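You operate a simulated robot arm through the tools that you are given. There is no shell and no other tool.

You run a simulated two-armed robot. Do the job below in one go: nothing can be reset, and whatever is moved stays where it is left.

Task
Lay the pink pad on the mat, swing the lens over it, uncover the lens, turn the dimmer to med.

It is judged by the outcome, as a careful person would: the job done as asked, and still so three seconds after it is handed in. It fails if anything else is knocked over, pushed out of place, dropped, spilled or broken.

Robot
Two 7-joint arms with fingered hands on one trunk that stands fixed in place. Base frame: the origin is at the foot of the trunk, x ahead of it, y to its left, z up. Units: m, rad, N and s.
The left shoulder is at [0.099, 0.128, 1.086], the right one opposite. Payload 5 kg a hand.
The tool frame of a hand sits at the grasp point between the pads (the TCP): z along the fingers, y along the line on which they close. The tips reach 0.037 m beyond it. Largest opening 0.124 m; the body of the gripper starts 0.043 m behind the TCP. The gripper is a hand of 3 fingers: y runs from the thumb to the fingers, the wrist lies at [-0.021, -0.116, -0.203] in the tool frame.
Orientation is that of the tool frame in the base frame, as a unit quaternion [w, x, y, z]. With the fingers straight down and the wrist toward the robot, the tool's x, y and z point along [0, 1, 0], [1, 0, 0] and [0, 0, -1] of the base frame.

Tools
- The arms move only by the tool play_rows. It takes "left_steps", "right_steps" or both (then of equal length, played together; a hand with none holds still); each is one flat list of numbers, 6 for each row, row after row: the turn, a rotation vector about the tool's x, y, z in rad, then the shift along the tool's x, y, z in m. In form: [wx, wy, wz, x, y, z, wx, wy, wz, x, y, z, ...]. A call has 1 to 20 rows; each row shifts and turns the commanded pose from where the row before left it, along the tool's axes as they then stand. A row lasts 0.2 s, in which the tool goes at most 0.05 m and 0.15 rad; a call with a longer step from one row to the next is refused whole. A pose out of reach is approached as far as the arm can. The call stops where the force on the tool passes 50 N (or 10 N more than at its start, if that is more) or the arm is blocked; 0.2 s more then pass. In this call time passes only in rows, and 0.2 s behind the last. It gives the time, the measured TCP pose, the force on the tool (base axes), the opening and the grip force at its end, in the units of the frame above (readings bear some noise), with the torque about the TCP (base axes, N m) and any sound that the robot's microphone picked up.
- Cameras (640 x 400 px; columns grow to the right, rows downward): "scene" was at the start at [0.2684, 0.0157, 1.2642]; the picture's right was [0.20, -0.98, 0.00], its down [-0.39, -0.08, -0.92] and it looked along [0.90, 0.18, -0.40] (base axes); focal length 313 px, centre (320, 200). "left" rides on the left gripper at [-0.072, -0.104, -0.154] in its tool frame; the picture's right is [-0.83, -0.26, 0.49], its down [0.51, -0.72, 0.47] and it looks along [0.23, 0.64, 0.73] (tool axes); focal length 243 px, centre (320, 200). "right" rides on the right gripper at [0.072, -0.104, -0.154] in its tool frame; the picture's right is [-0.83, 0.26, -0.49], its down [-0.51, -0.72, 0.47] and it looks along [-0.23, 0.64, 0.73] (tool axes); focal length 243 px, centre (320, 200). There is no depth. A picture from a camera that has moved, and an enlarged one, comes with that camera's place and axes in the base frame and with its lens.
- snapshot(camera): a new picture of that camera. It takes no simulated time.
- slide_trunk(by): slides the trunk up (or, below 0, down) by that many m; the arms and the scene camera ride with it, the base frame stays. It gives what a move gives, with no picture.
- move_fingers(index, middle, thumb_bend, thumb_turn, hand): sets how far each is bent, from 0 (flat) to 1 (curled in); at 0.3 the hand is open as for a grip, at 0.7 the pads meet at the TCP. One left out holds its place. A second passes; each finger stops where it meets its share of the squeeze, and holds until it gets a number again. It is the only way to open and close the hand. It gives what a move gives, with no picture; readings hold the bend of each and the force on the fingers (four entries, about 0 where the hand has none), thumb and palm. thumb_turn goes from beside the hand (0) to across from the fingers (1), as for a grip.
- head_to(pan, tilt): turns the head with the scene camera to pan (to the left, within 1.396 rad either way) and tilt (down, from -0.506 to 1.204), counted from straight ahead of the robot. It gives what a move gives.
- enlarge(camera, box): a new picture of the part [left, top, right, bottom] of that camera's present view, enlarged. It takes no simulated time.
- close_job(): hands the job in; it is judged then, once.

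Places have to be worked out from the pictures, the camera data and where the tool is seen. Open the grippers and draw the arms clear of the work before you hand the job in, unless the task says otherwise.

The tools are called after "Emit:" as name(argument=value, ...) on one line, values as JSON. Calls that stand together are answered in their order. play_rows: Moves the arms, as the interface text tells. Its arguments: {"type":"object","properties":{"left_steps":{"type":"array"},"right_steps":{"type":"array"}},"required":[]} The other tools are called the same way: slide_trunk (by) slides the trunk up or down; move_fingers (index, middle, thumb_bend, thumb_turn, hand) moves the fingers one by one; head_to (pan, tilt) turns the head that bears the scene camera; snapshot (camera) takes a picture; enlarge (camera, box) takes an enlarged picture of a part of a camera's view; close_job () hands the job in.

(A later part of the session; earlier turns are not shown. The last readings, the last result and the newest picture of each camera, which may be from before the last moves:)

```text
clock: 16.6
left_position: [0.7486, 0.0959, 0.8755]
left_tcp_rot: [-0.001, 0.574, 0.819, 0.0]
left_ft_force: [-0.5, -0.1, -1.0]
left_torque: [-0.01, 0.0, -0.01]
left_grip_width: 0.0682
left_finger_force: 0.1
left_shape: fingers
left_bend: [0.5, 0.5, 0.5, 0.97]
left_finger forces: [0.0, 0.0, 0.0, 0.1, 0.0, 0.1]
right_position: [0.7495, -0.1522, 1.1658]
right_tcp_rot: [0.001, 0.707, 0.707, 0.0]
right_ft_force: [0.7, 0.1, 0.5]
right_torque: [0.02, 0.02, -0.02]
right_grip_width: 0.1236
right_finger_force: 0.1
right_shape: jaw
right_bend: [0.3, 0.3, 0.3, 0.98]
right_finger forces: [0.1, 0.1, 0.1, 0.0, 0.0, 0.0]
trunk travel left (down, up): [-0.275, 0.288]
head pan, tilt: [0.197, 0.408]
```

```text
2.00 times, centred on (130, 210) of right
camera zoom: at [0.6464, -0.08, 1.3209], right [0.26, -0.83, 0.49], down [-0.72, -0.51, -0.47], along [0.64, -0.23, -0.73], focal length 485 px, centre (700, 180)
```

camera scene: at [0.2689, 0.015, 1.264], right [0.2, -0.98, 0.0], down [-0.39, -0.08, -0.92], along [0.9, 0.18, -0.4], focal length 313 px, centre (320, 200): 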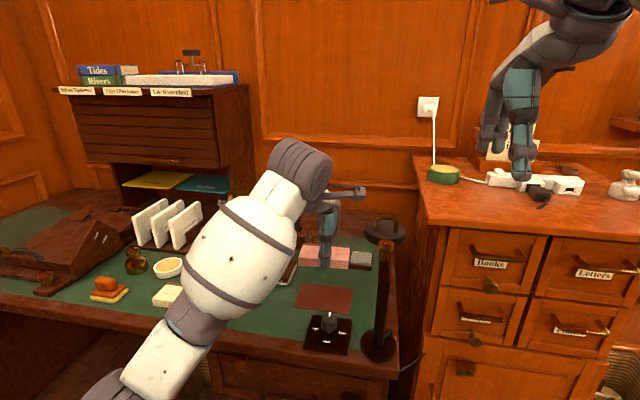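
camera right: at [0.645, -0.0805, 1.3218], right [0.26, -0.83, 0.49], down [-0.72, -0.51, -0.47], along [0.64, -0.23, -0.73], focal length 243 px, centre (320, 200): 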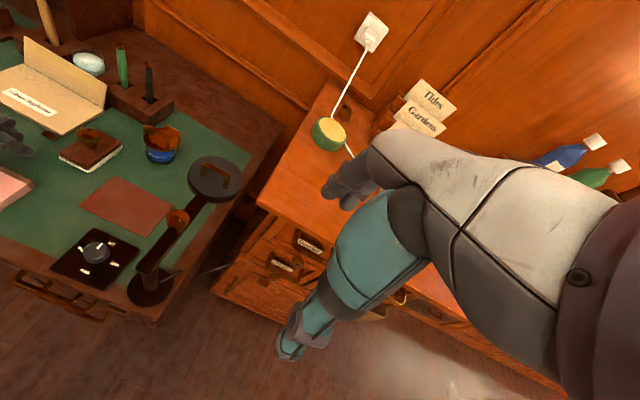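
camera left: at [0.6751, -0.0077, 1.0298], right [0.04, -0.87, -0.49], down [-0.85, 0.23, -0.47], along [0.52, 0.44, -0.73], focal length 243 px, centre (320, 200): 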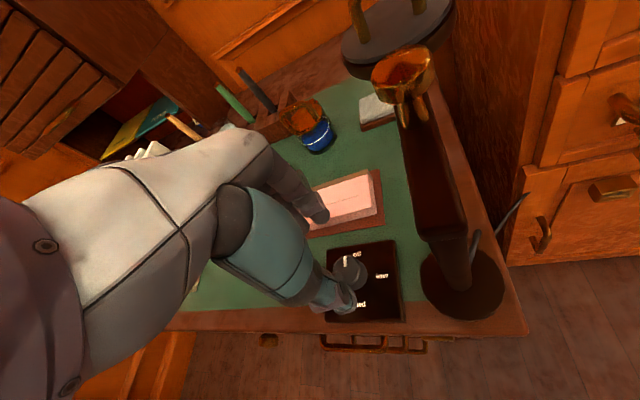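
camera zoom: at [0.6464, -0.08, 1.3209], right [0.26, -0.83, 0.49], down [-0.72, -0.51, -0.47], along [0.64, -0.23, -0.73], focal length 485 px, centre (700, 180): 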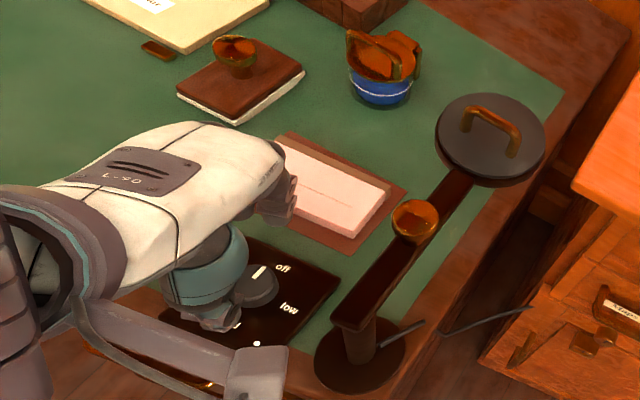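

Camera arm clears the post by about 6 cm. Descending around the knob to z ≈ 0.813.

Emit:
play_rows(left_steps=[0, 0, 0, 0, -0.0018, 0.025, 0, 0, 0, 0, 0, 0.022, 0, 0, 0, 0, 0, 0.01, 0, 0, 0, 0, 0, 0.006])

Emit:
enlarge(camera="scene", box=[280, 260, 380, 350])

Emit:
enlarge(camera="left", box=[260, 180, 420, 340])

Emit:
enlarge(camera="right", box=[50, 200, 170, 310])

```text
clock: 17.6
left_position: [0.7472, 0.0942, 0.8126]
left_tcp_rot: [-0.001, 0.574, 0.819, -0.001]
left_ft_force: [0.3, -0.7, -1.0]
left_torque: [0.02, 0.01, -0.01]
left_grip_width: 0.0681
left_finger_force: 0.1
left_shape: fingers
left_bend: [0.5, 0.5, 0.5, 0.97]
left_finger forces: [0.0, 0.0, 0.0, 0.0, 0.1, 0.1]
right_position: [0.7494, -0.1534, 1.167]
right_tcp_rot: [-0.001, 0.707, 0.707, 0.0]
right_ft_force: [-0.2, 0.3, 0.4]
right_torque: [0.01, 0.01, 0.01]
right_grip_width: 0.1235
right_finger_force: 0.0
right_shape: jaw
right_bend: [0.3, 0.3, 0.3, 0.98]
right_finger forces: [0.0, 0.1, 0.0, 0.0, 0.0, 0.0]
trunk travel left (down, up): [-0.275, 0.288]
head pan, tilt: [0.197, 0.408]
```

```text
4.44 times, centred on (330, 305) of scene
camera zoom: at [0.2687, 0.0158, 1.2641], right [0.2, -0.98, 0.0], down [-0.39, -0.08, -0.92], along [0.9, 0.18, -0.4], focal length 1390 px, centre (276, -267)
```

zoom: 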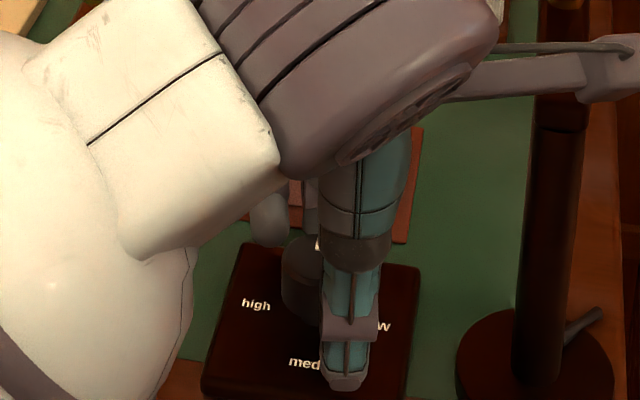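

```text
2.50 times, centred on (340, 260) of left
camera zoom: at [0.6723, -0.0089, 0.9673], right [0.04, -0.87, -0.49], down [-0.85, 0.23, -0.47], along [0.52, 0.44, -0.73], focal length 606 px, centre (270, 50)
```

zoom: 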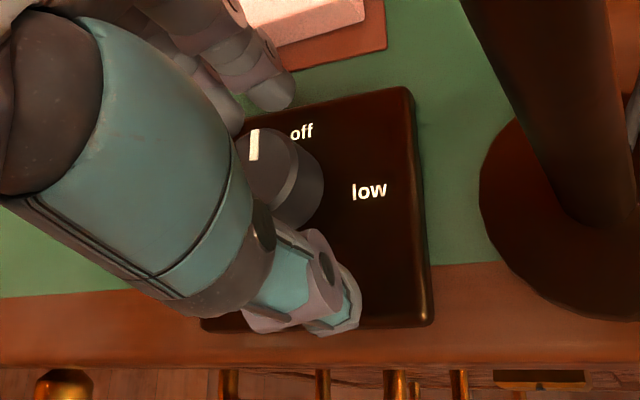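

```text
3.64 times, centred on (110, 255) of right
camera zoom: at [0.6453, -0.0805, 1.3216], right [0.26, -0.83, 0.49], down [-0.72, -0.51, -0.47], along [0.64, -0.23, -0.73], focal length 882 px, centre (1084, 0)
```

zoom: 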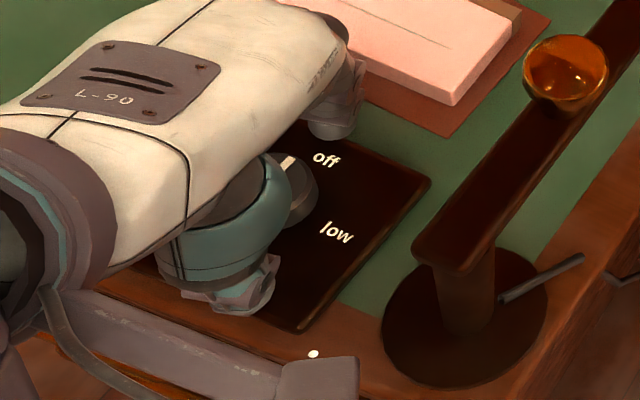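

The tips straddle the knob with no contact force. Closing gently.

Emit:
move_fingers(hand="left", index=0.6, middle=0.6, thumb_bend=0.6)

```text
clock: 18.6
left_position: [0.7459, 0.0944, 0.8128]
left_tcp_rot: [0.001, 0.574, 0.819, 0.0]
left_ft_force: [0.3, -0.1, -0.2]
left_torque: [-0.02, 0.0, 0.0]
left_grip_width: 0.0375
left_finger_force: 0.0
left_shape: fingers
left_bend: [0.6, 0.6, 0.6, 0.97]
left_finger forces: [0.1, 0.0, 0.1, 0.0, 0.1, 0.0]
right_position: [0.7484, -0.1526, 1.1666]
right_tcp_rot: [0.0, 0.707, 0.707, 0.0]
right_ft_force: [-0.3, 0.3, 0.1]
right_torque: [0.02, 0.0, -0.02]
right_grip_width: 0.1235
right_finger_force: 0.0
right_shape: jaw
right_bend: [0.3, 0.3, 0.3, 0.98]
right_finger forces: [0.0, 0.1, 0.1, 0.0, 0.0, 0.0]
trunk travel left (down, up): [-0.275, 0.288]
head pan, tilt: [0.197, 0.408]
```

Emit:
enlarge(camera="left", box=[260, 180, 420, 340])

Emit:
enlarge(camera="scene", box=[300, 280, 370, 350])

```text
2.50 times, centred on (340, 260) of left
camera zoom: at [0.672, -0.0091, 0.9677], right [0.04, -0.87, -0.49], down [-0.85, 0.23, -0.47], along [0.52, 0.44, -0.73], focal length 606 px, centre (270, 50)
```

zoom: 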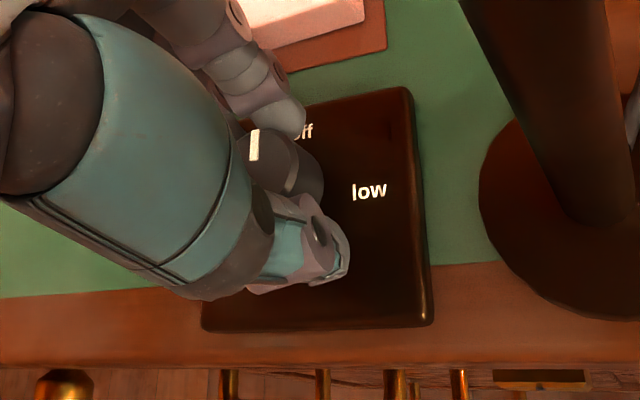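

```text
5.71 times, centred on (335, 315) of scene
camera zoom: at [0.2684, 0.0157, 1.2641], right [0.2, -0.98, 0.0], down [-0.39, -0.08, -0.92], along [0.9, 0.18, -0.4], focal length 1787 px, centre (234, -457)
```

zoom: 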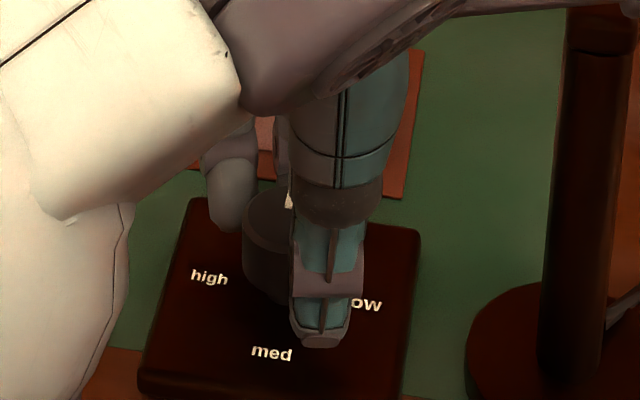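

Fingers look centred about the knob; closing on to contact.

Emit:
move_fingers(hand="left", index=0.66, middle=0.66, thumb_bend=0.66)

Emit:
enlarge(camera="scene", box=[300, 280, 370, 350])

Emit:
enlarge(camera="left", box=[260, 180, 420, 340])

```text
clock: 19.6
left_position: [0.7458, 0.0936, 0.8137]
left_tcp_rot: [0.0, 0.574, 0.819, 0.001]
left_ft_force: [2.9, -0.1, -0.4]
left_torque: [0.02, -0.09, 0.0]
left_grip_width: 0.03
left_finger_force: 4.7
left_shape: fingers
left_bend: [0.62, 0.64, 0.63, 0.97]
left_finger forces: [3.9, 2.2, 0.0, 0.0, 3.8, 0.0]
right_position: [0.7491, -0.1531, 1.1664]
right_tcp_rot: [0.0, 0.707, 0.707, 0.0]
right_ft_force: [0.7, -0.2, -0.1]
right_torque: [0.0, 0.0, 0.02]
right_grip_width: 0.1238
right_finger_force: 0.0
right_shape: jaw
right_bend: [0.3, 0.3, 0.3, 0.98]
right_finger forces: [0.0, 0.0, 0.0, 0.1, 0.0, 0.0]
trunk travel left (down, up): [-0.275, 0.288]
head pan, tilt: [0.197, 0.408]
```

```text
5.71 times, centred on (335, 315) of scene
camera zoom: at [0.2687, 0.0158, 1.2641], right [0.2, -0.98, 0.0], down [-0.39, -0.08, -0.92], along [0.9, 0.18, -0.4], focal length 1787 px, centre (234, -457)
```

zoom: 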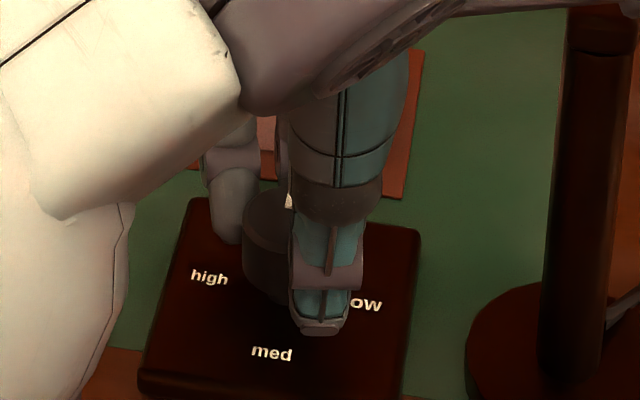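

```text
2.50 times, centred on (340, 260) of left
camera zoom: at [0.6723, -0.009, 0.9675], right [0.04, -0.87, -0.49], down [-0.85, 0.23, -0.47], along [0.52, 0.44, -0.73], focal length 606 px, centre (270, 50)
```

zoom: 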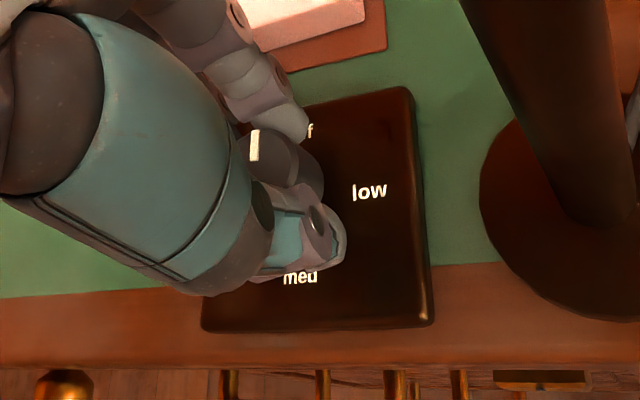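

Gripped at about 4 N. I'll turn clockwise a little (≈14°) and see whether the pointer follows.

Emit:
play_rows(left_steps=[0, 0, 0.08, 0, 0, 0, 0, 0, 0.08, 0, 0, 0, 0, 0, 0.08, 0, 0, 0])

Emit:
enlarge(camera="scene", box=[300, 280, 370, 350])

Emit:
enlarge(camera="left", box=[260, 180, 420, 340])

Emit:
enlarge(camera="right", box=[50, 200, 170, 310])

```text
clock: 20.4
left_position: [0.7459, 0.0943, 0.8125]
left_tcp_rot: [0.0, 0.668, 0.744, -0.001]
left_ft_force: [1.0, 2.7, -1.4]
left_torque: [0.1, -0.07, 0.04]
left_grip_width: 0.0298
left_finger_force: 5.0
left_shape: fingers
left_bend: [0.62, 0.65, 0.63, 0.97]
left_finger forces: [3.1, 2.6, 0.0, 0.0, 3.8, 0.0]
right_position: [0.7489, -0.1523, 1.1663]
right_tcp_rot: [0.0, 0.707, 0.707, 0.0]
right_ft_force: [0.8, 0.2, -1.3]
right_torque: [-0.02, 0.02, 0.03]
right_grip_width: 0.1233
right_finger_force: 0.1
right_shape: jaw
right_bend: [0.3, 0.3, 0.3, 0.98]
right_finger forces: [0.0, 0.0, 0.1, 0.1, 0.0, 0.0]
trunk travel left (down, up): [-0.275, 0.288]
head pan, tilt: [0.197, 0.408]
```

```text
5.71 times, centred on (335, 315) of scene
camera zoom: at [0.2687, 0.0161, 1.2641], right [0.2, -0.98, 0.0], down [-0.39, -0.08, -0.92], along [0.9, 0.18, -0.4], focal length 1787 px, centre (234, -457)
```

zoom: 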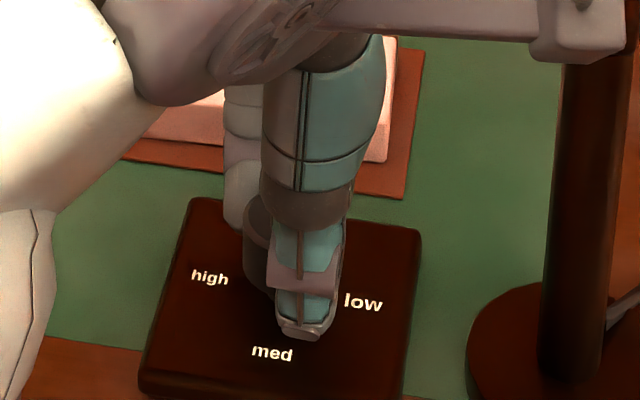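

```text
2.50 times, centred on (340, 260) of left
camera zoom: at [0.6495, 0.0115, 0.9678], right [-0.17, -0.85, -0.49], down [-0.77, 0.43, -0.47], along [0.61, 0.3, -0.73], focal length 606 px, centre (270, 50)
```

zoom: 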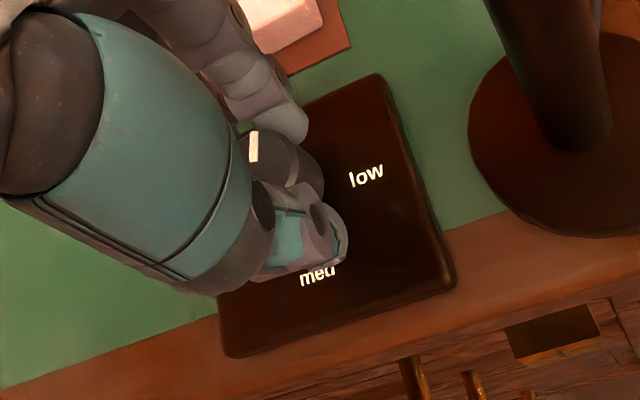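

```text
3.64 times, centred on (110, 255) of right
camera zoom: at [0.6453, -0.0802, 1.3216], right [0.26, -0.83, 0.49], down [-0.72, -0.51, -0.47], along [0.64, -0.23, -0.73], focal length 882 px, centre (1084, 0)
```

zoom: 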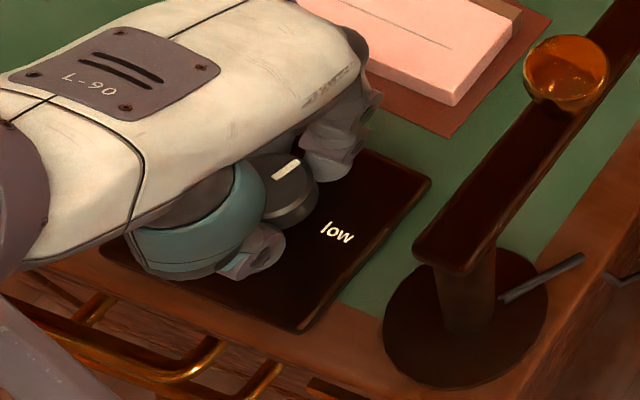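

The knob turns with the hand and the plate stays put. Continuing clockwise to about +45°.

Emit:
play_rows(left_steps=[0, 0, 0.09, 0, 0, 0, 0, 0, 0.09, 0, 0, 0, 0, 0, 0.09, 0, 0, 0, 0, 0, 0.09, 0, 0, 0, 0, 0, 0.09, 0, 0, 0, 0, 0, 0.09, 0, 0, 0, 0, 0, 0.09, 0, 0, 0, 0, 0, 0.09, 0, 0, 0, 0, 0, 0.09, 0, 0, 0, 0, 0, 0.09, 0, 0, 0])

Emit:
enlarge(camera="scene", box=[260, 220, 400, 360])

Emit:
snapshot(camera="left")

Emit:
enlarge(camera="right", box=[50, 180, 200, 310])

```text
clock: 22.6
left_position: [0.7458, 0.0926, 0.8132]
left_tcp_rot: [-0.001, 0.925, 0.379, 0.0]
left_ft_force: [-0.3, 0.6, -0.1]
left_torque: [0.02, 0.01, 0.01]
left_grip_width: 0.0291
left_finger_force: 4.9
left_shape: fingers
left_bend: [0.63, 0.65, 0.63, 0.97]
left_finger forces: [3.0, 1.9, 0.0, 0.1, 5.0, 0.1]
right_position: [0.7491, -0.1527, 1.1674]
right_tcp_rot: [0.0, 0.707, 0.707, 0.0]
right_ft_force: [0.3, -0.4, 0.4]
right_torque: [0.01, 0.0, 0.01]
right_grip_width: 0.1236
right_finger_force: 0.0
right_shape: jaw
right_bend: [0.3, 0.3, 0.3, 0.98]
right_finger forces: [0.0, 0.0, 0.0, 0.0, 0.1, 0.0]
trunk travel left (down, up): [-0.275, 0.288]
head pan, tilt: [0.197, 0.408]
```

```text
2.86 times, centred on (330, 290) of scene
camera zoom: at [0.2683, 0.0158, 1.2642], right [0.2, -0.98, 0.0], down [-0.39, -0.08, -0.92], along [0.9, 0.18, -0.4], focal length 894 px, centre (291, -57)
```

zoom: 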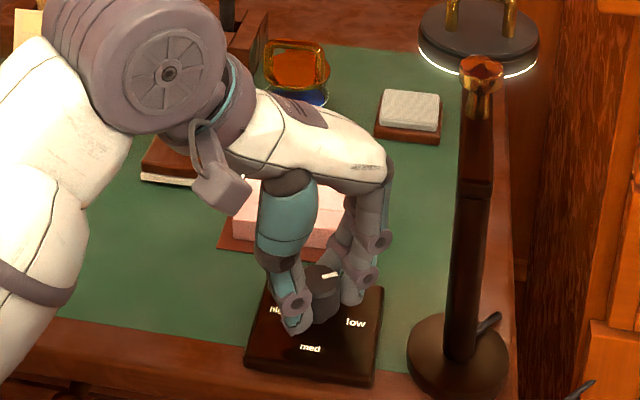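

```text
taken
camera left: at [0.6208, 0.1179, 0.9677], right [-0.78, -0.4, -0.49], down [-0.14, 0.87, -0.47], along [0.61, -0.29, -0.73], focal length 243 px, centre (320, 200)
```

left: 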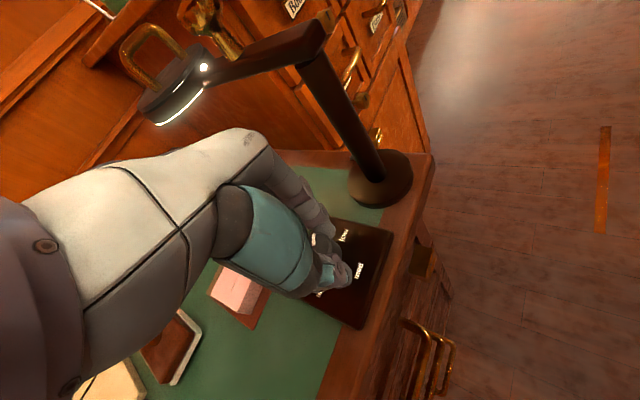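

```text
3.08 times, centred on (125, 245) of right
camera zoom: at [0.6449, -0.0805, 1.3218], right [0.26, -0.83, 0.49], down [-0.72, -0.51, -0.47], along [0.64, -0.23, -0.73], focal length 746 px, centre (920, 62)
```

zoom: 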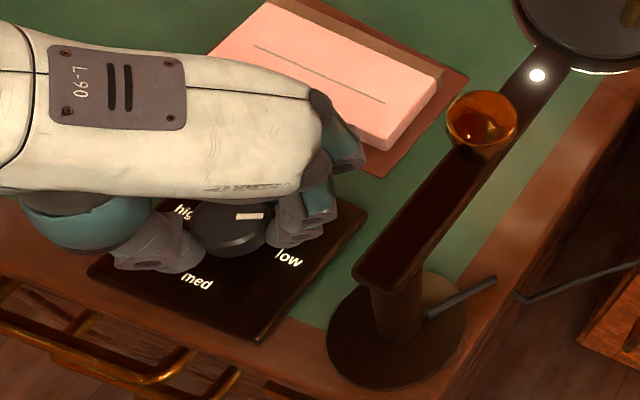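

The lamp has already lit at low and there's still clear space to the post. I'll turn another 25°.

Emit:
play_rows(left_steps=[0, 0, 0.086, 0, 0, 0, 0, 0, 0.086, 0, 0, 0, 0, 0, 0.086, 0, 0, 0, 0, 0, 0.086, 0, 0, 0, 0, 0, 0.086, 0, 0, 0])

Emit:
enlarge(camera="scene", box=[290, 260, 390, 350])

Emit:
enlarge(camera="right", box=[50, 180, 200, 310])

```text
clock: 23.8
left_position: [0.7452, 0.0938, 0.8134]
left_tcp_rot: [-0.001, 0.985, 0.173, 0.0]
left_ft_force: [-0.7, 1.2, -1.3]
left_torque: [0.05, 0.06, 0.01]
left_grip_width: 0.0293
left_finger_force: 5.0
left_shape: fingers
left_bend: [0.63, 0.65, 0.63, 0.97]
left_finger forces: [2.7, 1.4, 0.1, 0.0, 5.4, 0.1]
right_position: [0.7498, -0.1519, 1.1673]
right_tcp_rot: [-0.001, 0.708, 0.706, -0.001]
right_ft_force: [-0.4, 0.9, -0.7]
right_torque: [0.02, 0.0, 0.01]
right_grip_width: 0.1235
right_finger_force: 0.0
right_shape: jaw
right_bend: [0.3, 0.3, 0.3, 0.98]
right_finger forces: [0.0, 0.1, 0.0, 0.1, 0.0, 0.0]
trunk travel left (down, up): [-0.275, 0.288]
head pan, tilt: [0.197, 0.408]
```

```text
4.44 times, centred on (340, 305) of scene
camera zoom: at [0.2685, 0.0158, 1.2641], right [0.2, -0.98, 0.0], down [-0.39, -0.08, -0.92], along [0.9, 0.18, -0.4], focal length 1390 px, centre (231, -267)
```

zoom: 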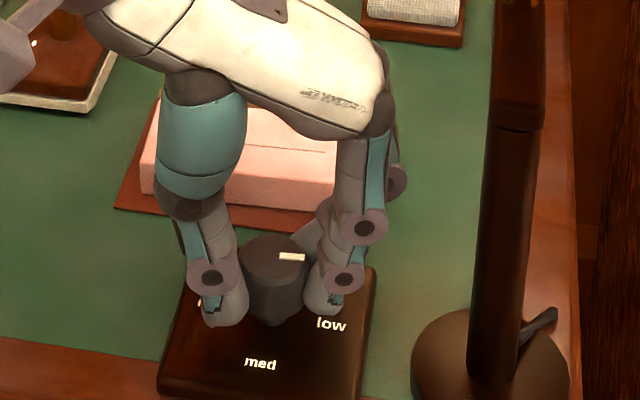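

```text
3.08 times, centred on (125, 245) of right
camera zoom: at [0.6452, -0.0805, 1.3217], right [0.26, -0.83, 0.49], down [-0.72, -0.51, -0.47], along [0.64, -0.23, -0.73], focal length 746 px, centre (920, 62)
```

zoom: 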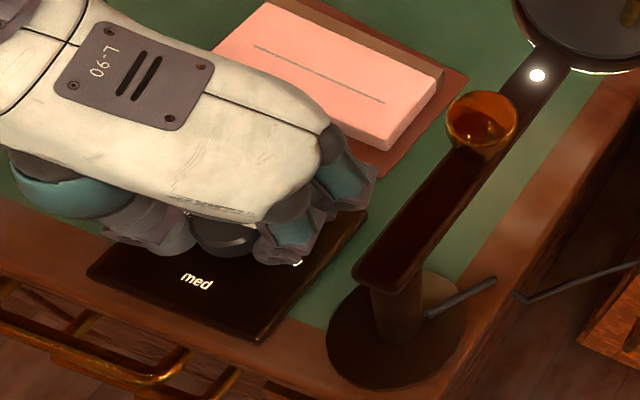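

Pointer is at about 90° (low), with no force on the plate. Releasing, rising, winding back 90°, and regrasping.

Emit:
move_fingers(hand="left", index=0.5, middle=0.5, thumb_bend=0.5)

Emit:
play_rows(left_steps=[0, 0, 0, 0, 0, -0.015, 0, 0, 0, 0, 0, -0.03, 0, 0, -0.1428, 0, 0, 0, 0, 0, -0.1428, 0, 0, 0, 0, 0, -0.1428, 0, 0, 0, 0, 0, -0.1428, 0, 0, 0, 0, 0, -0.1428, 0, 0, 0, 0, 0, -0.1428, 0, 0, 0, 0, 0, -0.1428, 0, 0, 0, 0, 0, -0.1428, 0, 0, 0, 0, 0, -0.1428, 0, 0, 0, 0, 0, -0.1428, 0, 0, 0, 0, 0, -0.1428, 0, 0, 0])

Emit:
enlarge(camera="scene", box=[290, 260, 390, 350])

Emit:
enlarge(camera="left", box=[260, 180, 420, 340])

Emit:
enlarge(camera="right", box=[50, 180, 200, 310])

```text
clock: 24.8
left_position: [0.7459, 0.0926, 0.8137]
left_tcp_rot: [0.0, 0.985, 0.174, 0.0]
left_ft_force: [-0.4, 0.0, 0.6]
left_torque: [0.0, -0.01, -0.05]
left_grip_width: 0.0671
left_finger_force: 0.1
left_shape: fingers
left_bend: [0.5, 0.5, 0.5, 0.97]
left_finger forces: [0.0, 0.1, 0.0, 0.0, 0.0, 0.1]
right_position: [0.7482, -0.1529, 1.1667]
right_tcp_rot: [0.0, 0.707, 0.707, 0.0]
right_ft_force: [-0.8, 0.7, 0.5]
right_torque: [0.01, 0.03, 0.0]
right_grip_width: 0.1236
right_finger_force: 0.1
right_shape: jaw
right_bend: [0.3, 0.3, 0.3, 0.98]
right_finger forces: [0.0, 0.1, 0.0, 0.1, 0.1, 0.1]
trunk travel left (down, up): [-0.275, 0.288]
head pan, tilt: [0.197, 0.408]
```

```text
clock: 27.6
left_position: [0.7441, 0.0948, 0.8584]
left_tcp_rot: [0.0, 0.574, 0.819, 0.0]
left_ft_force: [0.7, -0.9, 0.7]
left_torque: [0.03, -0.02, 0.02]
left_grip_width: 0.0673
left_finger_force: 0.0
left_shape: fingers
left_bend: [0.5, 0.5, 0.5, 0.97]
left_finger forces: [0.1, 0.0, 0.1, 0.0, 0.1, 0.0]
right_position: [0.7481, -0.1522, 1.1679]
right_tcp_rot: [0.001, 0.707, 0.707, 0.0]
right_ft_force: [0.5, 0.6, 0.0]
right_torque: [-0.03, -0.04, -0.03]
right_grip_width: 0.1238
right_finger_force: 0.1
right_shape: jaw
right_bend: [0.3, 0.3, 0.3, 0.98]
right_finger forces: [0.1, 0.0, 0.1, 0.0, 0.1, 0.0]
trunk travel left (down, up): [-0.275, 0.288]
head pan, tilt: [0.197, 0.408]
```

```text
4.44 times, centred on (340, 305) of scene
camera zoom: at [0.2676, 0.0166, 1.2643], right [0.2, -0.98, 0.0], down [-0.39, -0.08, -0.92], along [0.9, 0.18, -0.4], focal length 1390 px, centre (231, -267)
```

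zoom: 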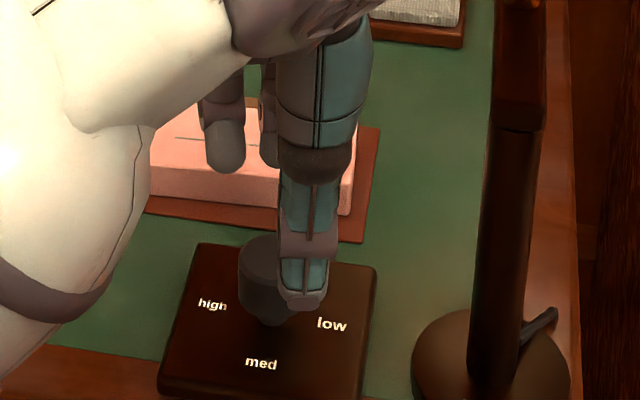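

```text
2.50 times, centred on (340, 260) of left
camera zoom: at [0.6714, -0.0091, 1.0128], right [0.04, -0.87, -0.49], down [-0.85, 0.23, -0.47], along [0.52, 0.44, -0.73], focal length 606 px, centre (270, 50)
```

zoom: 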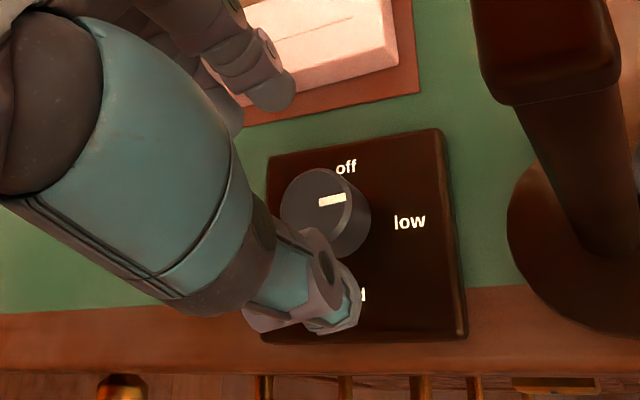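

```text
3.08 times, centred on (125, 245) of right
camera zoom: at [0.6441, -0.0796, 1.3223], right [0.26, -0.83, 0.49], down [-0.72, -0.51, -0.47], along [0.64, -0.23, -0.73], focal length 746 px, centre (920, 62)
```

zoom: 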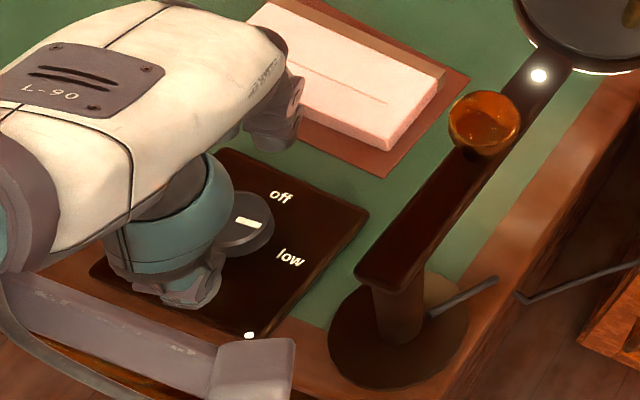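

Pointer now reads low. Going back down at -20° and regrasping.

Emit:
play_rows(left_steps=[0, 0, 0, 0, 0, 0.025, 0, 0, 0, 0, 0, 0.015, 0, 0, 0, 0, 0, 0.005])

Emit:
move_fingers(hand="left", index=0.6, middle=0.6, thumb_bend=0.6)

Emit:
move_fingers(hand="left", index=0.66, middle=0.66, thumb_bend=0.66)

```text
clock: 28.4
left_position: [0.7449, 0.0933, 0.8128]
left_tcp_rot: [0.0, 0.574, 0.819, -0.001]
left_ft_force: [-0.2, 0.8, 0.0]
left_torque: [0.01, 0.01, -0.01]
left_grip_width: 0.0672
left_finger_force: 0.0
left_shape: fingers
left_bend: [0.5, 0.5, 0.5, 0.97]
left_finger forces: [0.0, 0.0, 0.1, 0.0, 0.0, 0.1]
right_position: [0.7491, -0.1523, 1.1664]
right_tcp_rot: [0.0, 0.707, 0.707, -0.001]
right_ft_force: [1.1, -0.4, 0.4]
right_torque: [0.01, 0.0, 0.0]
right_grip_width: 0.1237
right_finger_force: 0.1
right_shape: jaw
right_bend: [0.3, 0.3, 0.3, 0.98]
right_finger forces: [0.0, 0.0, 0.0, 0.0, 0.1, 0.1]
trunk travel left (down, up): [-0.275, 0.288]
head pan, tilt: [0.197, 0.408]
```

```text
clock: 29.4
left_position: [0.7451, 0.0937, 0.8136]
left_tcp_rot: [0.0, 0.574, 0.819, 0.0]
left_ft_force: [-0.4, 0.5, -0.8]
left_torque: [0.02, -0.04, -0.03]
left_grip_width: 0.0376
left_finger_force: 0.0
left_shape: fingers
left_bend: [0.6, 0.6, 0.6, 0.97]
left_finger forces: [0.1, 0.0, 0.0, 0.0, 0.1, 0.0]
right_position: [0.7487, -0.1529, 1.167]
right_tcp_rot: [0.0, 0.707, 0.707, 0.0]
right_ft_force: [-0.8, -0.5, -0.4]
right_torque: [-0.02, 0.04, 0.01]
right_grip_width: 0.1234
right_finger_force: 0.1
right_shape: jaw
right_bend: [0.3, 0.3, 0.3, 0.98]
right_finger forces: [0.0, 0.0, 0.0, 0.0, 0.0, 0.1]
trunk travel left (down, up): [-0.275, 0.288]
head pan, tilt: [0.197, 0.408]
```

```text
clock: 30.4
left_position: [0.7453, 0.0935, 0.8136]
left_tcp_rot: [0.0, 0.574, 0.819, 0.0]
left_ft_force: [3.6, 1.1, -0.8]
left_torque: [0.02, -0.07, 0.03]
left_grip_width: 0.0299
left_finger_force: 5.3
left_shape: fingers
left_bend: [0.62, 0.64, 0.63, 0.97]
left_finger forces: [4.1, 2.5, 0.1, 0.1, 3.4, 0.1]
right_position: [0.7482, -0.1524, 1.1667]
right_tcp_rot: [0.0, 0.707, 0.708, 0.0]
right_ft_force: [-0.3, -0.6, 0.8]
right_torque: [0.01, 0.02, -0.02]
right_grip_width: 0.1236
right_finger_force: 0.1
right_shape: jaw
right_bend: [0.3, 0.3, 0.3, 0.98]
right_finger forces: [0.0, 0.1, 0.1, 0.1, 0.0, 0.0]
trunk travel left (down, up): [-0.275, 0.288]
head pan, tilt: [0.197, 0.408]
```

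Same grip as before; turning 90° clockwise again.

Emit:
play_rows(left_steps=[0, 0, 0.0873, 0, 0, 0, 0, 0, 0.0873, 0, 0, 0, 0, 0, 0.0873, 0, 0, 0, 0, 0, 0.0873, 0, 0, 0, 0, 0, 0.0873, 0, 0, 0, 0, 0, 0.0873, 0, 0, 0, 0, 0, 0.0873, 0, 0, 0, 0, 0, 0.0873, 0, 0, 0, 0, 0, 0.0873, 0, 0, 0, 0, 0, 0.0873, 0, 0, 0, 0, 0, 0.0873, 0, 0, 0, 0, 0, 0.0873, 0, 0, 0, 0, 0, 0.0873, 0, 0, 0, 0, 0, 0.0873, 0, 0, 0, 0, 0, 0.0873, 0, 0, 0, 0, 0, 0.0873, 0, 0, 0, 0, 0, 0.0873, 0, 0, 0, 0, 0, 0.0873, 0, 0, 0])

Emit:
enlarge(camera="scene", box=[290, 260, 390, 350])

Emit:
enlarge(camera="right", box=[50, 140, 260, 310])

```text
clock: 34.2
left_position: [0.7461, 0.0927, 0.8128]
left_tcp_rot: [-0.001, 0.985, 0.173, 0.0]
left_ft_force: [-0.7, 0.4, 0.3]
left_torque: [-0.01, 0.04, 0.06]
left_grip_width: 0.0293
left_finger_force: 4.9
left_shape: fingers
left_bend: [0.63, 0.65, 0.63, 0.97]
left_finger forces: [3.3, 1.8, 0.0, 0.0, 5.2, 0.0]
right_position: [0.7487, -0.1533, 1.1671]
right_tcp_rot: [0.001, 0.707, 0.708, 0.001]
right_ft_force: [0.0, 0.2, -0.2]
right_torque: [-0.02, 0.0, 0.0]
right_grip_width: 0.1234
right_finger_force: 0.1
right_shape: jaw
right_bend: [0.3, 0.3, 0.3, 0.98]
right_finger forces: [0.0, 0.0, 0.1, 0.1, 0.0, 0.0]
trunk travel left (down, up): [-0.275, 0.288]
head pan, tilt: [0.197, 0.408]
```

```text
4.44 times, centred on (340, 305) of scene
camera zoom: at [0.2681, 0.0157, 1.2642], right [0.2, -0.98, 0.0], down [-0.39, -0.08, -0.92], along [0.9, 0.18, -0.4], focal length 1390 px, centre (231, -267)
```

zoom: 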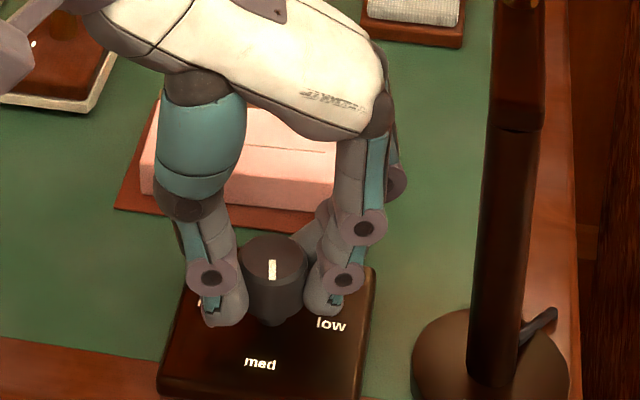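

```text
2.35 times, centred on (155, 225) of right
camera zoom: at [0.6447, -0.0807, 1.3219], right [0.26, -0.83, 0.49], down [-0.72, -0.51, -0.47], along [0.64, -0.23, -0.73], focal length 571 px, centre (708, 141)
```

zoom: 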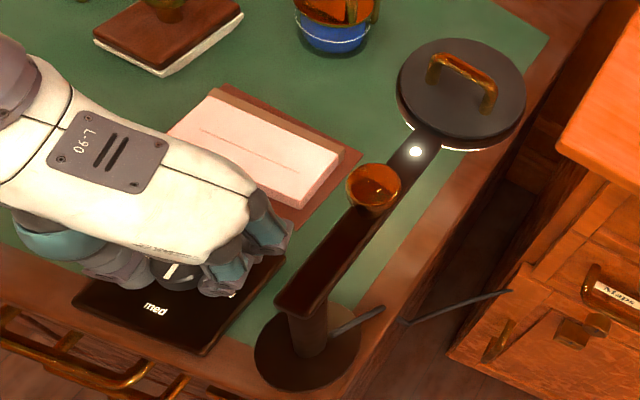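

Pointer now faces the near side (med). Zooming to judge its exact angle before I release.

Emit:
enlarge(camera="scene", box=[318, 305, 358, 350])

Emit:
enlarge(camera="right", box=[70, 230, 150, 290])

Emit:
enlarge(camera="left", box=[280, 200, 420, 340])

```text
8.89 times, centred on (338, 328) of scene
camera zoom: at [0.2681, 0.0157, 1.2642], right [0.2, -0.98, 0.0], down [-0.39, -0.08, -0.92], along [0.9, 0.18, -0.4], focal length 2780 px, centre (160, -933)
```

zoom: 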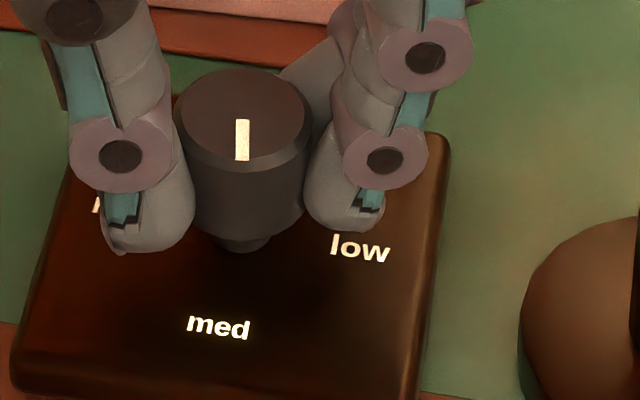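

```text
6.67 times, centred on (110, 260) of right
camera zoom: at [0.6447, -0.0807, 1.3219], right [0.26, -0.83, 0.49], down [-0.72, -0.51, -0.47], along [0.64, -0.23, -0.73], focal length 1618 px, centre (1720, -200)
```

zoom: 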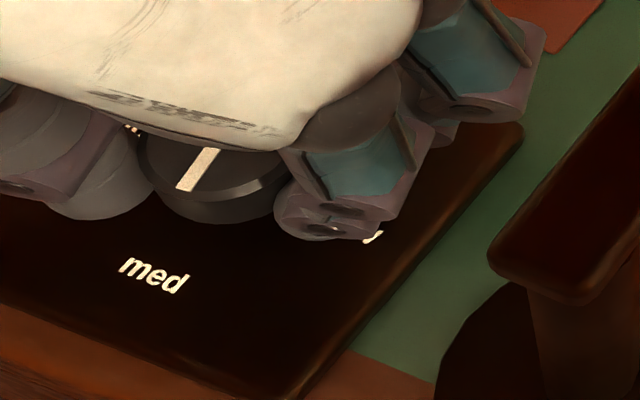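

```text
2.86 times, centred on (350, 270) of left
camera zoom: at [0.6416, 0.1677, 0.9678], right [-0.87, -0.04, -0.49], down [0.23, 0.85, -0.47], along [0.44, -0.52, -0.73], focal length 693 px, centre (234, 0)
```

zoom: 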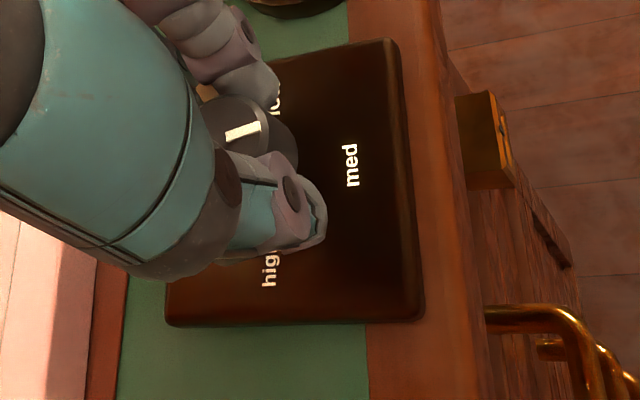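

The pointer is about 10° short of med by this geometry. I'll turn another 0.17 rad and recheck.

Emit:
play_rows(left_steps=[0, 0, 0.085, 0, 0, 0, 0, 0, 0.085, 0, 0, 0])

Emit:
enlarge(camera="scene", box=[318, 305, 358, 350])

```text
clock: 34.8
left_position: [0.7466, 0.0928, 0.813]
left_tcp_rot: [0.0, 0.996, 0.088, 0.0]
left_ft_force: [-2.3, 0.5, 0.8]
left_torque: [0.03, 0.09, 0.02]
left_grip_width: 0.0293
left_finger_force: 5.0
left_shape: fingers
left_bend: [0.63, 0.65, 0.63, 0.97]
left_finger forces: [3.5, 1.4, 0.1, 0.0, 5.4, 0.0]
right_position: [0.7488, -0.1535, 1.1672]
right_tcp_rot: [0.0, 0.707, 0.707, 0.001]
right_ft_force: [-0.8, -0.3, 0.0]
right_torque: [0.02, 0.03, 0.01]
right_grip_width: 0.1238
right_finger_force: 0.1
right_shape: jaw
right_bend: [0.3, 0.3, 0.3, 0.98]
right_finger forces: [0.1, 0.0, 0.1, 0.0, 0.1, 0.0]
trunk travel left (down, up): [-0.275, 0.288]
head pan, tilt: [0.197, 0.408]
```

```text
8.89 times, centred on (338, 328) of scene
camera zoom: at [0.2682, 0.0156, 1.2642], right [0.2, -0.98, 0.0], down [-0.39, -0.08, -0.92], along [0.9, 0.18, -0.4], focal length 2780 px, centre (160, -933)
```

zoom: 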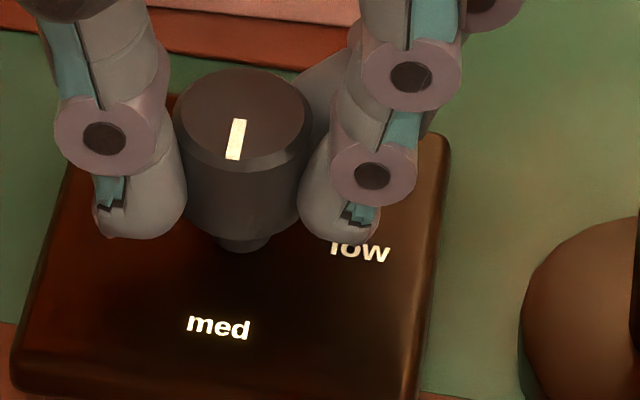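

Now within about 3° of med. A last small nudge, then release and rise.

Emit:
play_rows(left_steps=[0, 0, 0.04, 0, 0, 0])

Emit:
move_fingers(hand="left", index=0.48, middle=0.48, thumb_bend=0.48)

Emit:
play_rows(left_steps=[0, 0, 0, 0, 0, -0.015, 0, 0, 0, 0, 0, -0.03, 0, 0, 0, 0, 0, -0.04])

Emit:
enlarge(camera="scene", box=[318, 305, 358, 350])

Emit:
enlarge(camera="right", box=[0, 130, 260, 310])

Emit:
snapshot(camera="left")

```text
clock: 35.2
left_position: [0.7459, 0.0929, 0.814]
left_tcp_rot: [0.0, 0.998, 0.069, 0.001]
left_ft_force: [-1.7, 1.7, -0.8]
left_torque: [0.02, 0.08, 0.05]
left_grip_width: 0.0292
left_finger_force: 5.0
left_shape: fingers
left_bend: [0.63, 0.65, 0.63, 0.97]
left_finger forces: [3.4, 1.3, 0.1, 0.1, 5.4, 0.0]
right_position: [0.7484, -0.153, 1.1673]
right_tcp_rot: [0.001, 0.707, 0.707, 0.001]
right_ft_force: [-1.0, -0.6, 0.1]
right_torque: [0.0, 0.01, 0.02]
right_grip_width: 0.1236
right_finger_force: 0.1
right_shape: jaw
right_bend: [0.3, 0.3, 0.3, 0.98]
right_finger forces: [0.0, 0.0, 0.1, 0.1, 0.1, 0.0]
trunk travel left (down, up): [-0.275, 0.288]
head pan, tilt: [0.197, 0.408]
```

```text
clock: 36.2
left_position: [0.747, 0.0949, 0.8135]
left_tcp_rot: [0.001, 0.998, 0.069, 0.0]
left_ft_force: [-0.3, 0.4, 0.2]
left_torque: [-0.03, 0.01, 0.0]
left_grip_width: 0.0733
left_finger_force: 0.0
left_shape: fingers
left_bend: [0.48, 0.48, 0.48, 0.97]
left_finger forces: [0.0, 0.0, 0.0, 0.0, 0.0, 0.0]
right_position: [0.7486, -0.1529, 1.1666]
right_tcp_rot: [-0.001, 0.707, 0.707, 0.001]
right_ft_force: [0.8, 0.3, 0.7]
right_torque: [0.0, 0.0, -0.01]
right_grip_width: 0.1234
right_finger_force: 0.0
right_shape: jaw
right_bend: [0.3, 0.3, 0.3, 0.98]
right_finger forces: [0.0, 0.0, 0.1, 0.0, 0.0, 0.0]
trunk travel left (down, up): [-0.275, 0.288]
head pan, tilt: [0.197, 0.408]
```

```text
clock: 37.0
left_position: [0.7454, 0.0927, 0.8998]
left_tcp_rot: [0.0, 0.998, 0.069, 0.001]
left_ft_force: [-0.7, -0.4, 0.2]
left_torque: [-0.01, -0.02, -0.03]
left_grip_width: 0.0732
left_finger_force: 0.1
left_shape: fingers
left_bend: [0.48, 0.48, 0.48, 0.97]
left_finger forces: [0.0, 0.0, 0.1, 0.1, 0.0, 0.0]
right_position: [0.7485, -0.1523, 1.1664]
right_tcp_rot: [0.0, 0.707, 0.707, 0.001]
right_ft_force: [0.5, -0.7, 0.9]
right_torque: [-0.03, 0.02, -0.01]
right_grip_width: 0.1235
right_finger_force: 0.2
right_shape: jaw
right_bend: [0.3, 0.3, 0.3, 0.98]
right_finger forces: [0.1, 0.1, 0.0, 0.0, 0.0, 0.1]
trunk travel left (down, up): [-0.275, 0.288]
head pan, tilt: [0.197, 0.408]
```

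```text
8.89 times, centred on (338, 328) of scene
camera zoom: at [0.2677, 0.0153, 1.2643], right [0.2, -0.98, 0.0], down [-0.39, -0.08, -0.92], along [0.9, 0.18, -0.4], focal length 2780 px, centre (160, -933)
```

zoom: 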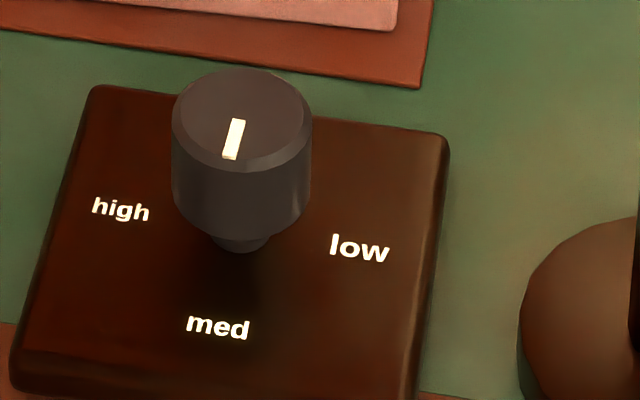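

```text
2.22 times, centred on (130, 220) of right
camera zoom: at [0.6442, -0.081, 1.3222], right [0.26, -0.83, 0.49], down [-0.72, -0.51, -0.47], along [0.64, -0.23, -0.73], focal length 539 px, centre (742, 156)
```

zoom: 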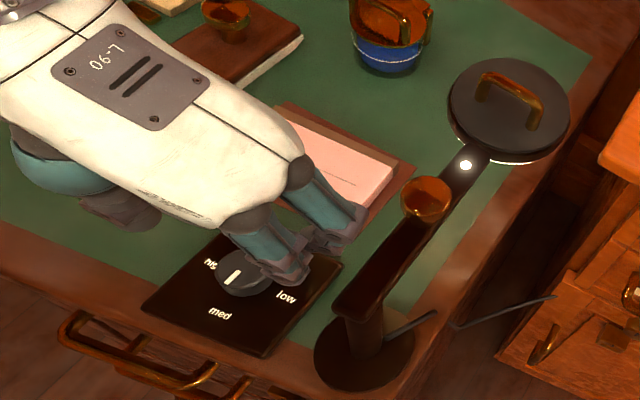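

```text
taken
camera left: at [0.6582, 0.1871, 1.0536], right [-0.86, 0.15, -0.49], down [0.4, 0.78, -0.47], along [0.32, -0.6, -0.73], focal length 243 px, centre (320, 200)
```

left: 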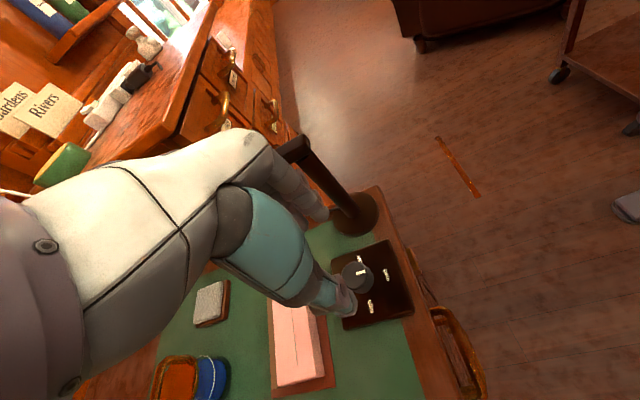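

The pointer is exactly on med, and the pad and mat are undisturbed. I'll withdraw the left arm up and out to its starting place so the right hand can work on the lens.

Emit:
play_rows(left_steps=[0, 0, 0, 0, 0, -0.048, 0, 0, 0, 0, 0, -0.048, 0, 0, 0, 0, 0, -0.048, 0, 0, 0, 0, 0, -0.048, 0, 0, 0, -0.0048, -0.0424, 0, 0, 0, 0, -0.0048, -0.0424, 0, 0, 0, 0, -0.0048, -0.0424, 0, 0, 0, 0, -0.0048, -0.0424, 0, 0, 0, 0, -0.0048, -0.0424, 0, 0, 0, 0, -0.0048, -0.0424, 0, 0, 0, 0, -0.0048, -0.0424, 0, 0, 0, 0, -0.0048, -0.0424, 0])

Emit:
play_rows(left_steps=[0, 0, -0.1431, 0, 0, 0, 0, 0, -0.1431, 0, 0, 0, 0, 0, -0.1431, 0, 0, 0, 0, 0, -0.1431, 0, 0, 0, 0, 0, -0.1431, 0, 0, 0, 0, 0, -0.1431, 0, 0, 0, 0, 0, -0.1431, 0, 0, 0, 0, 0, -0.1431, 0, 0, 0, 0, 0, -0.1431, 0, 0, 0, 0, 0, -0.1431, 0, 0, 0])

Emit:
snapshot(camera="scene")

Emit:
enlarge(camera="scene", box=[340, 200, 430, 380])

Emit:
enlarge(camera="right", box=[90, 130, 260, 310])

Emit:
enlarge(camera="left", box=[440, 0, 640, 200])

```text
clock: 39.6
left_position: [0.6599, 0.426, 1.0908]
left_tcp_rot: [0.0, 0.998, 0.069, 0.0]
left_ft_force: [-0.4, 0.4, 0.1]
left_torque: [-0.01, 0.0, 0.0]
left_grip_width: 0.0736
left_finger_force: 0.0
left_shape: fingers
left_bend: [0.48, 0.48, 0.48, 0.97]
left_finger forces: [0.1, 0.0, 0.0, 0.1, 0.0, 0.0]
right_position: [0.7478, -0.1523, 1.1682]
right_tcp_rot: [0.001, 0.707, 0.707, 0.001]
right_ft_force: [-0.9, -0.1, 0.0]
right_torque: [-0.05, -0.01, -0.02]
right_grip_width: 0.1235
right_finger_force: 0.1
right_shape: jaw
right_bend: [0.3, 0.3, 0.3, 0.98]
right_finger forces: [0.0, 0.1, 0.0, 0.0, 0.0, 0.0]
trunk travel left (down, up): [-0.275, 0.288]
head pan, tilt: [0.197, 0.408]
```

```text
clock: 41.8
left_position: [0.66, 0.423, 1.0909]
left_tcp_rot: [0.0, 0.707, 0.708, 0.0]
left_ft_force: [0.5, 0.0, 0.8]
left_torque: [0.01, -0.04, 0.02]
left_grip_width: 0.0736
left_finger_force: 0.0
left_shape: fingers
left_bend: [0.48, 0.48, 0.48, 0.97]
left_finger forces: [0.0, 0.1, 0.1, 0.1, 0.1, 0.0]
right_position: [0.7488, -0.1527, 1.1672]
right_tcp_rot: [-0.001, 0.708, 0.706, 0.001]
right_ft_force: [-0.5, -1.0, 0.1]
right_torque: [-0.01, -0.02, 0.0]
right_grip_width: 0.1236
right_finger_force: 0.2
right_shape: jaw
right_bend: [0.3, 0.3, 0.3, 0.98]
right_finger forces: [0.0, 0.1, 0.0, 0.0, 0.1, 0.1]
trunk travel left (down, up): [-0.275, 0.288]
head pan, tilt: [0.197, 0.408]
```

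```text
taken
camera scene: at [0.2685, 0.0154, 1.2641], right [0.2, -0.98, 0.0], down [-0.39, -0.08, -0.92], along [0.9, 0.18, -0.4], focal length 313 px, centre (320, 200)
```

scene: 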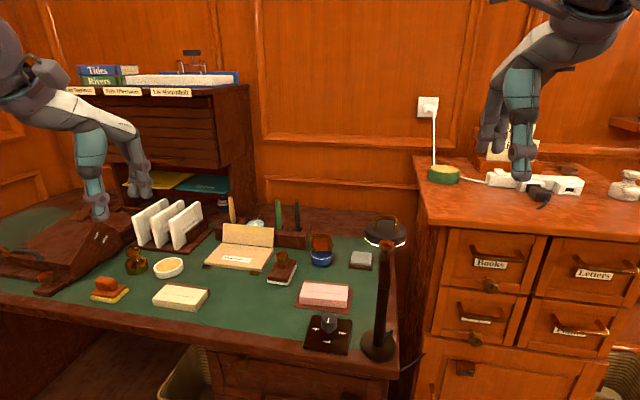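

```text
2.22 times, centred on (385, 290) of scene
camera zoom: at [0.2685, 0.0154, 1.2641], right [0.2, -0.98, 0.0], down [-0.39, -0.08, -0.92], along [0.9, 0.18, -0.4], focal length 695 px, centre (176, 0)
```

zoom: 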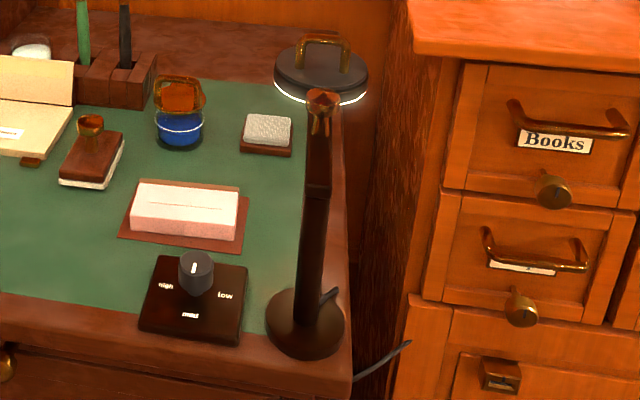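

```text
2.22 times, centred on (175, 220) of right
camera zoom: at [0.6451, -0.0809, 1.3217], right [0.26, -0.83, 0.49], down [-0.72, -0.51, -0.47], along [0.64, -0.23, -0.73], focal length 539 px, centre (642, 156)
```

zoom: 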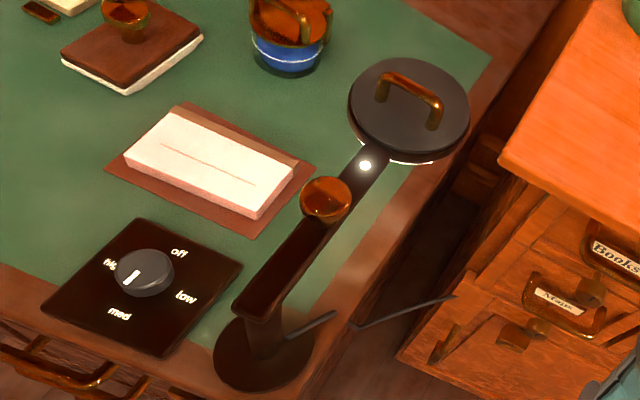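

```text
2.00 times, centred on (540, 100) of left
camera zoom: at [0.5565, 0.352, 1.2451], right [-0.26, -0.83, -0.49], down [-0.72, 0.51, -0.47], along [0.64, 0.23, -0.73], focal length 485 px, centre (-120, 400)
```

zoom: 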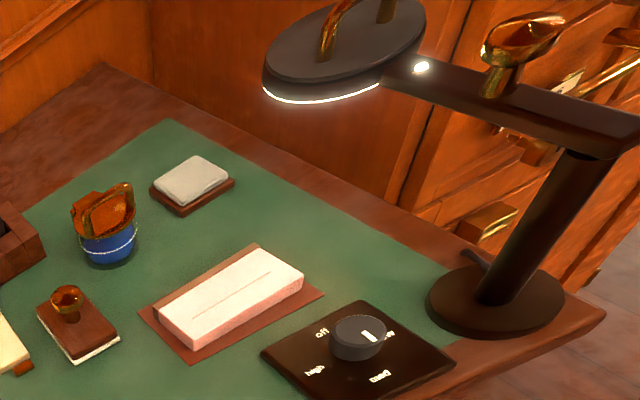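

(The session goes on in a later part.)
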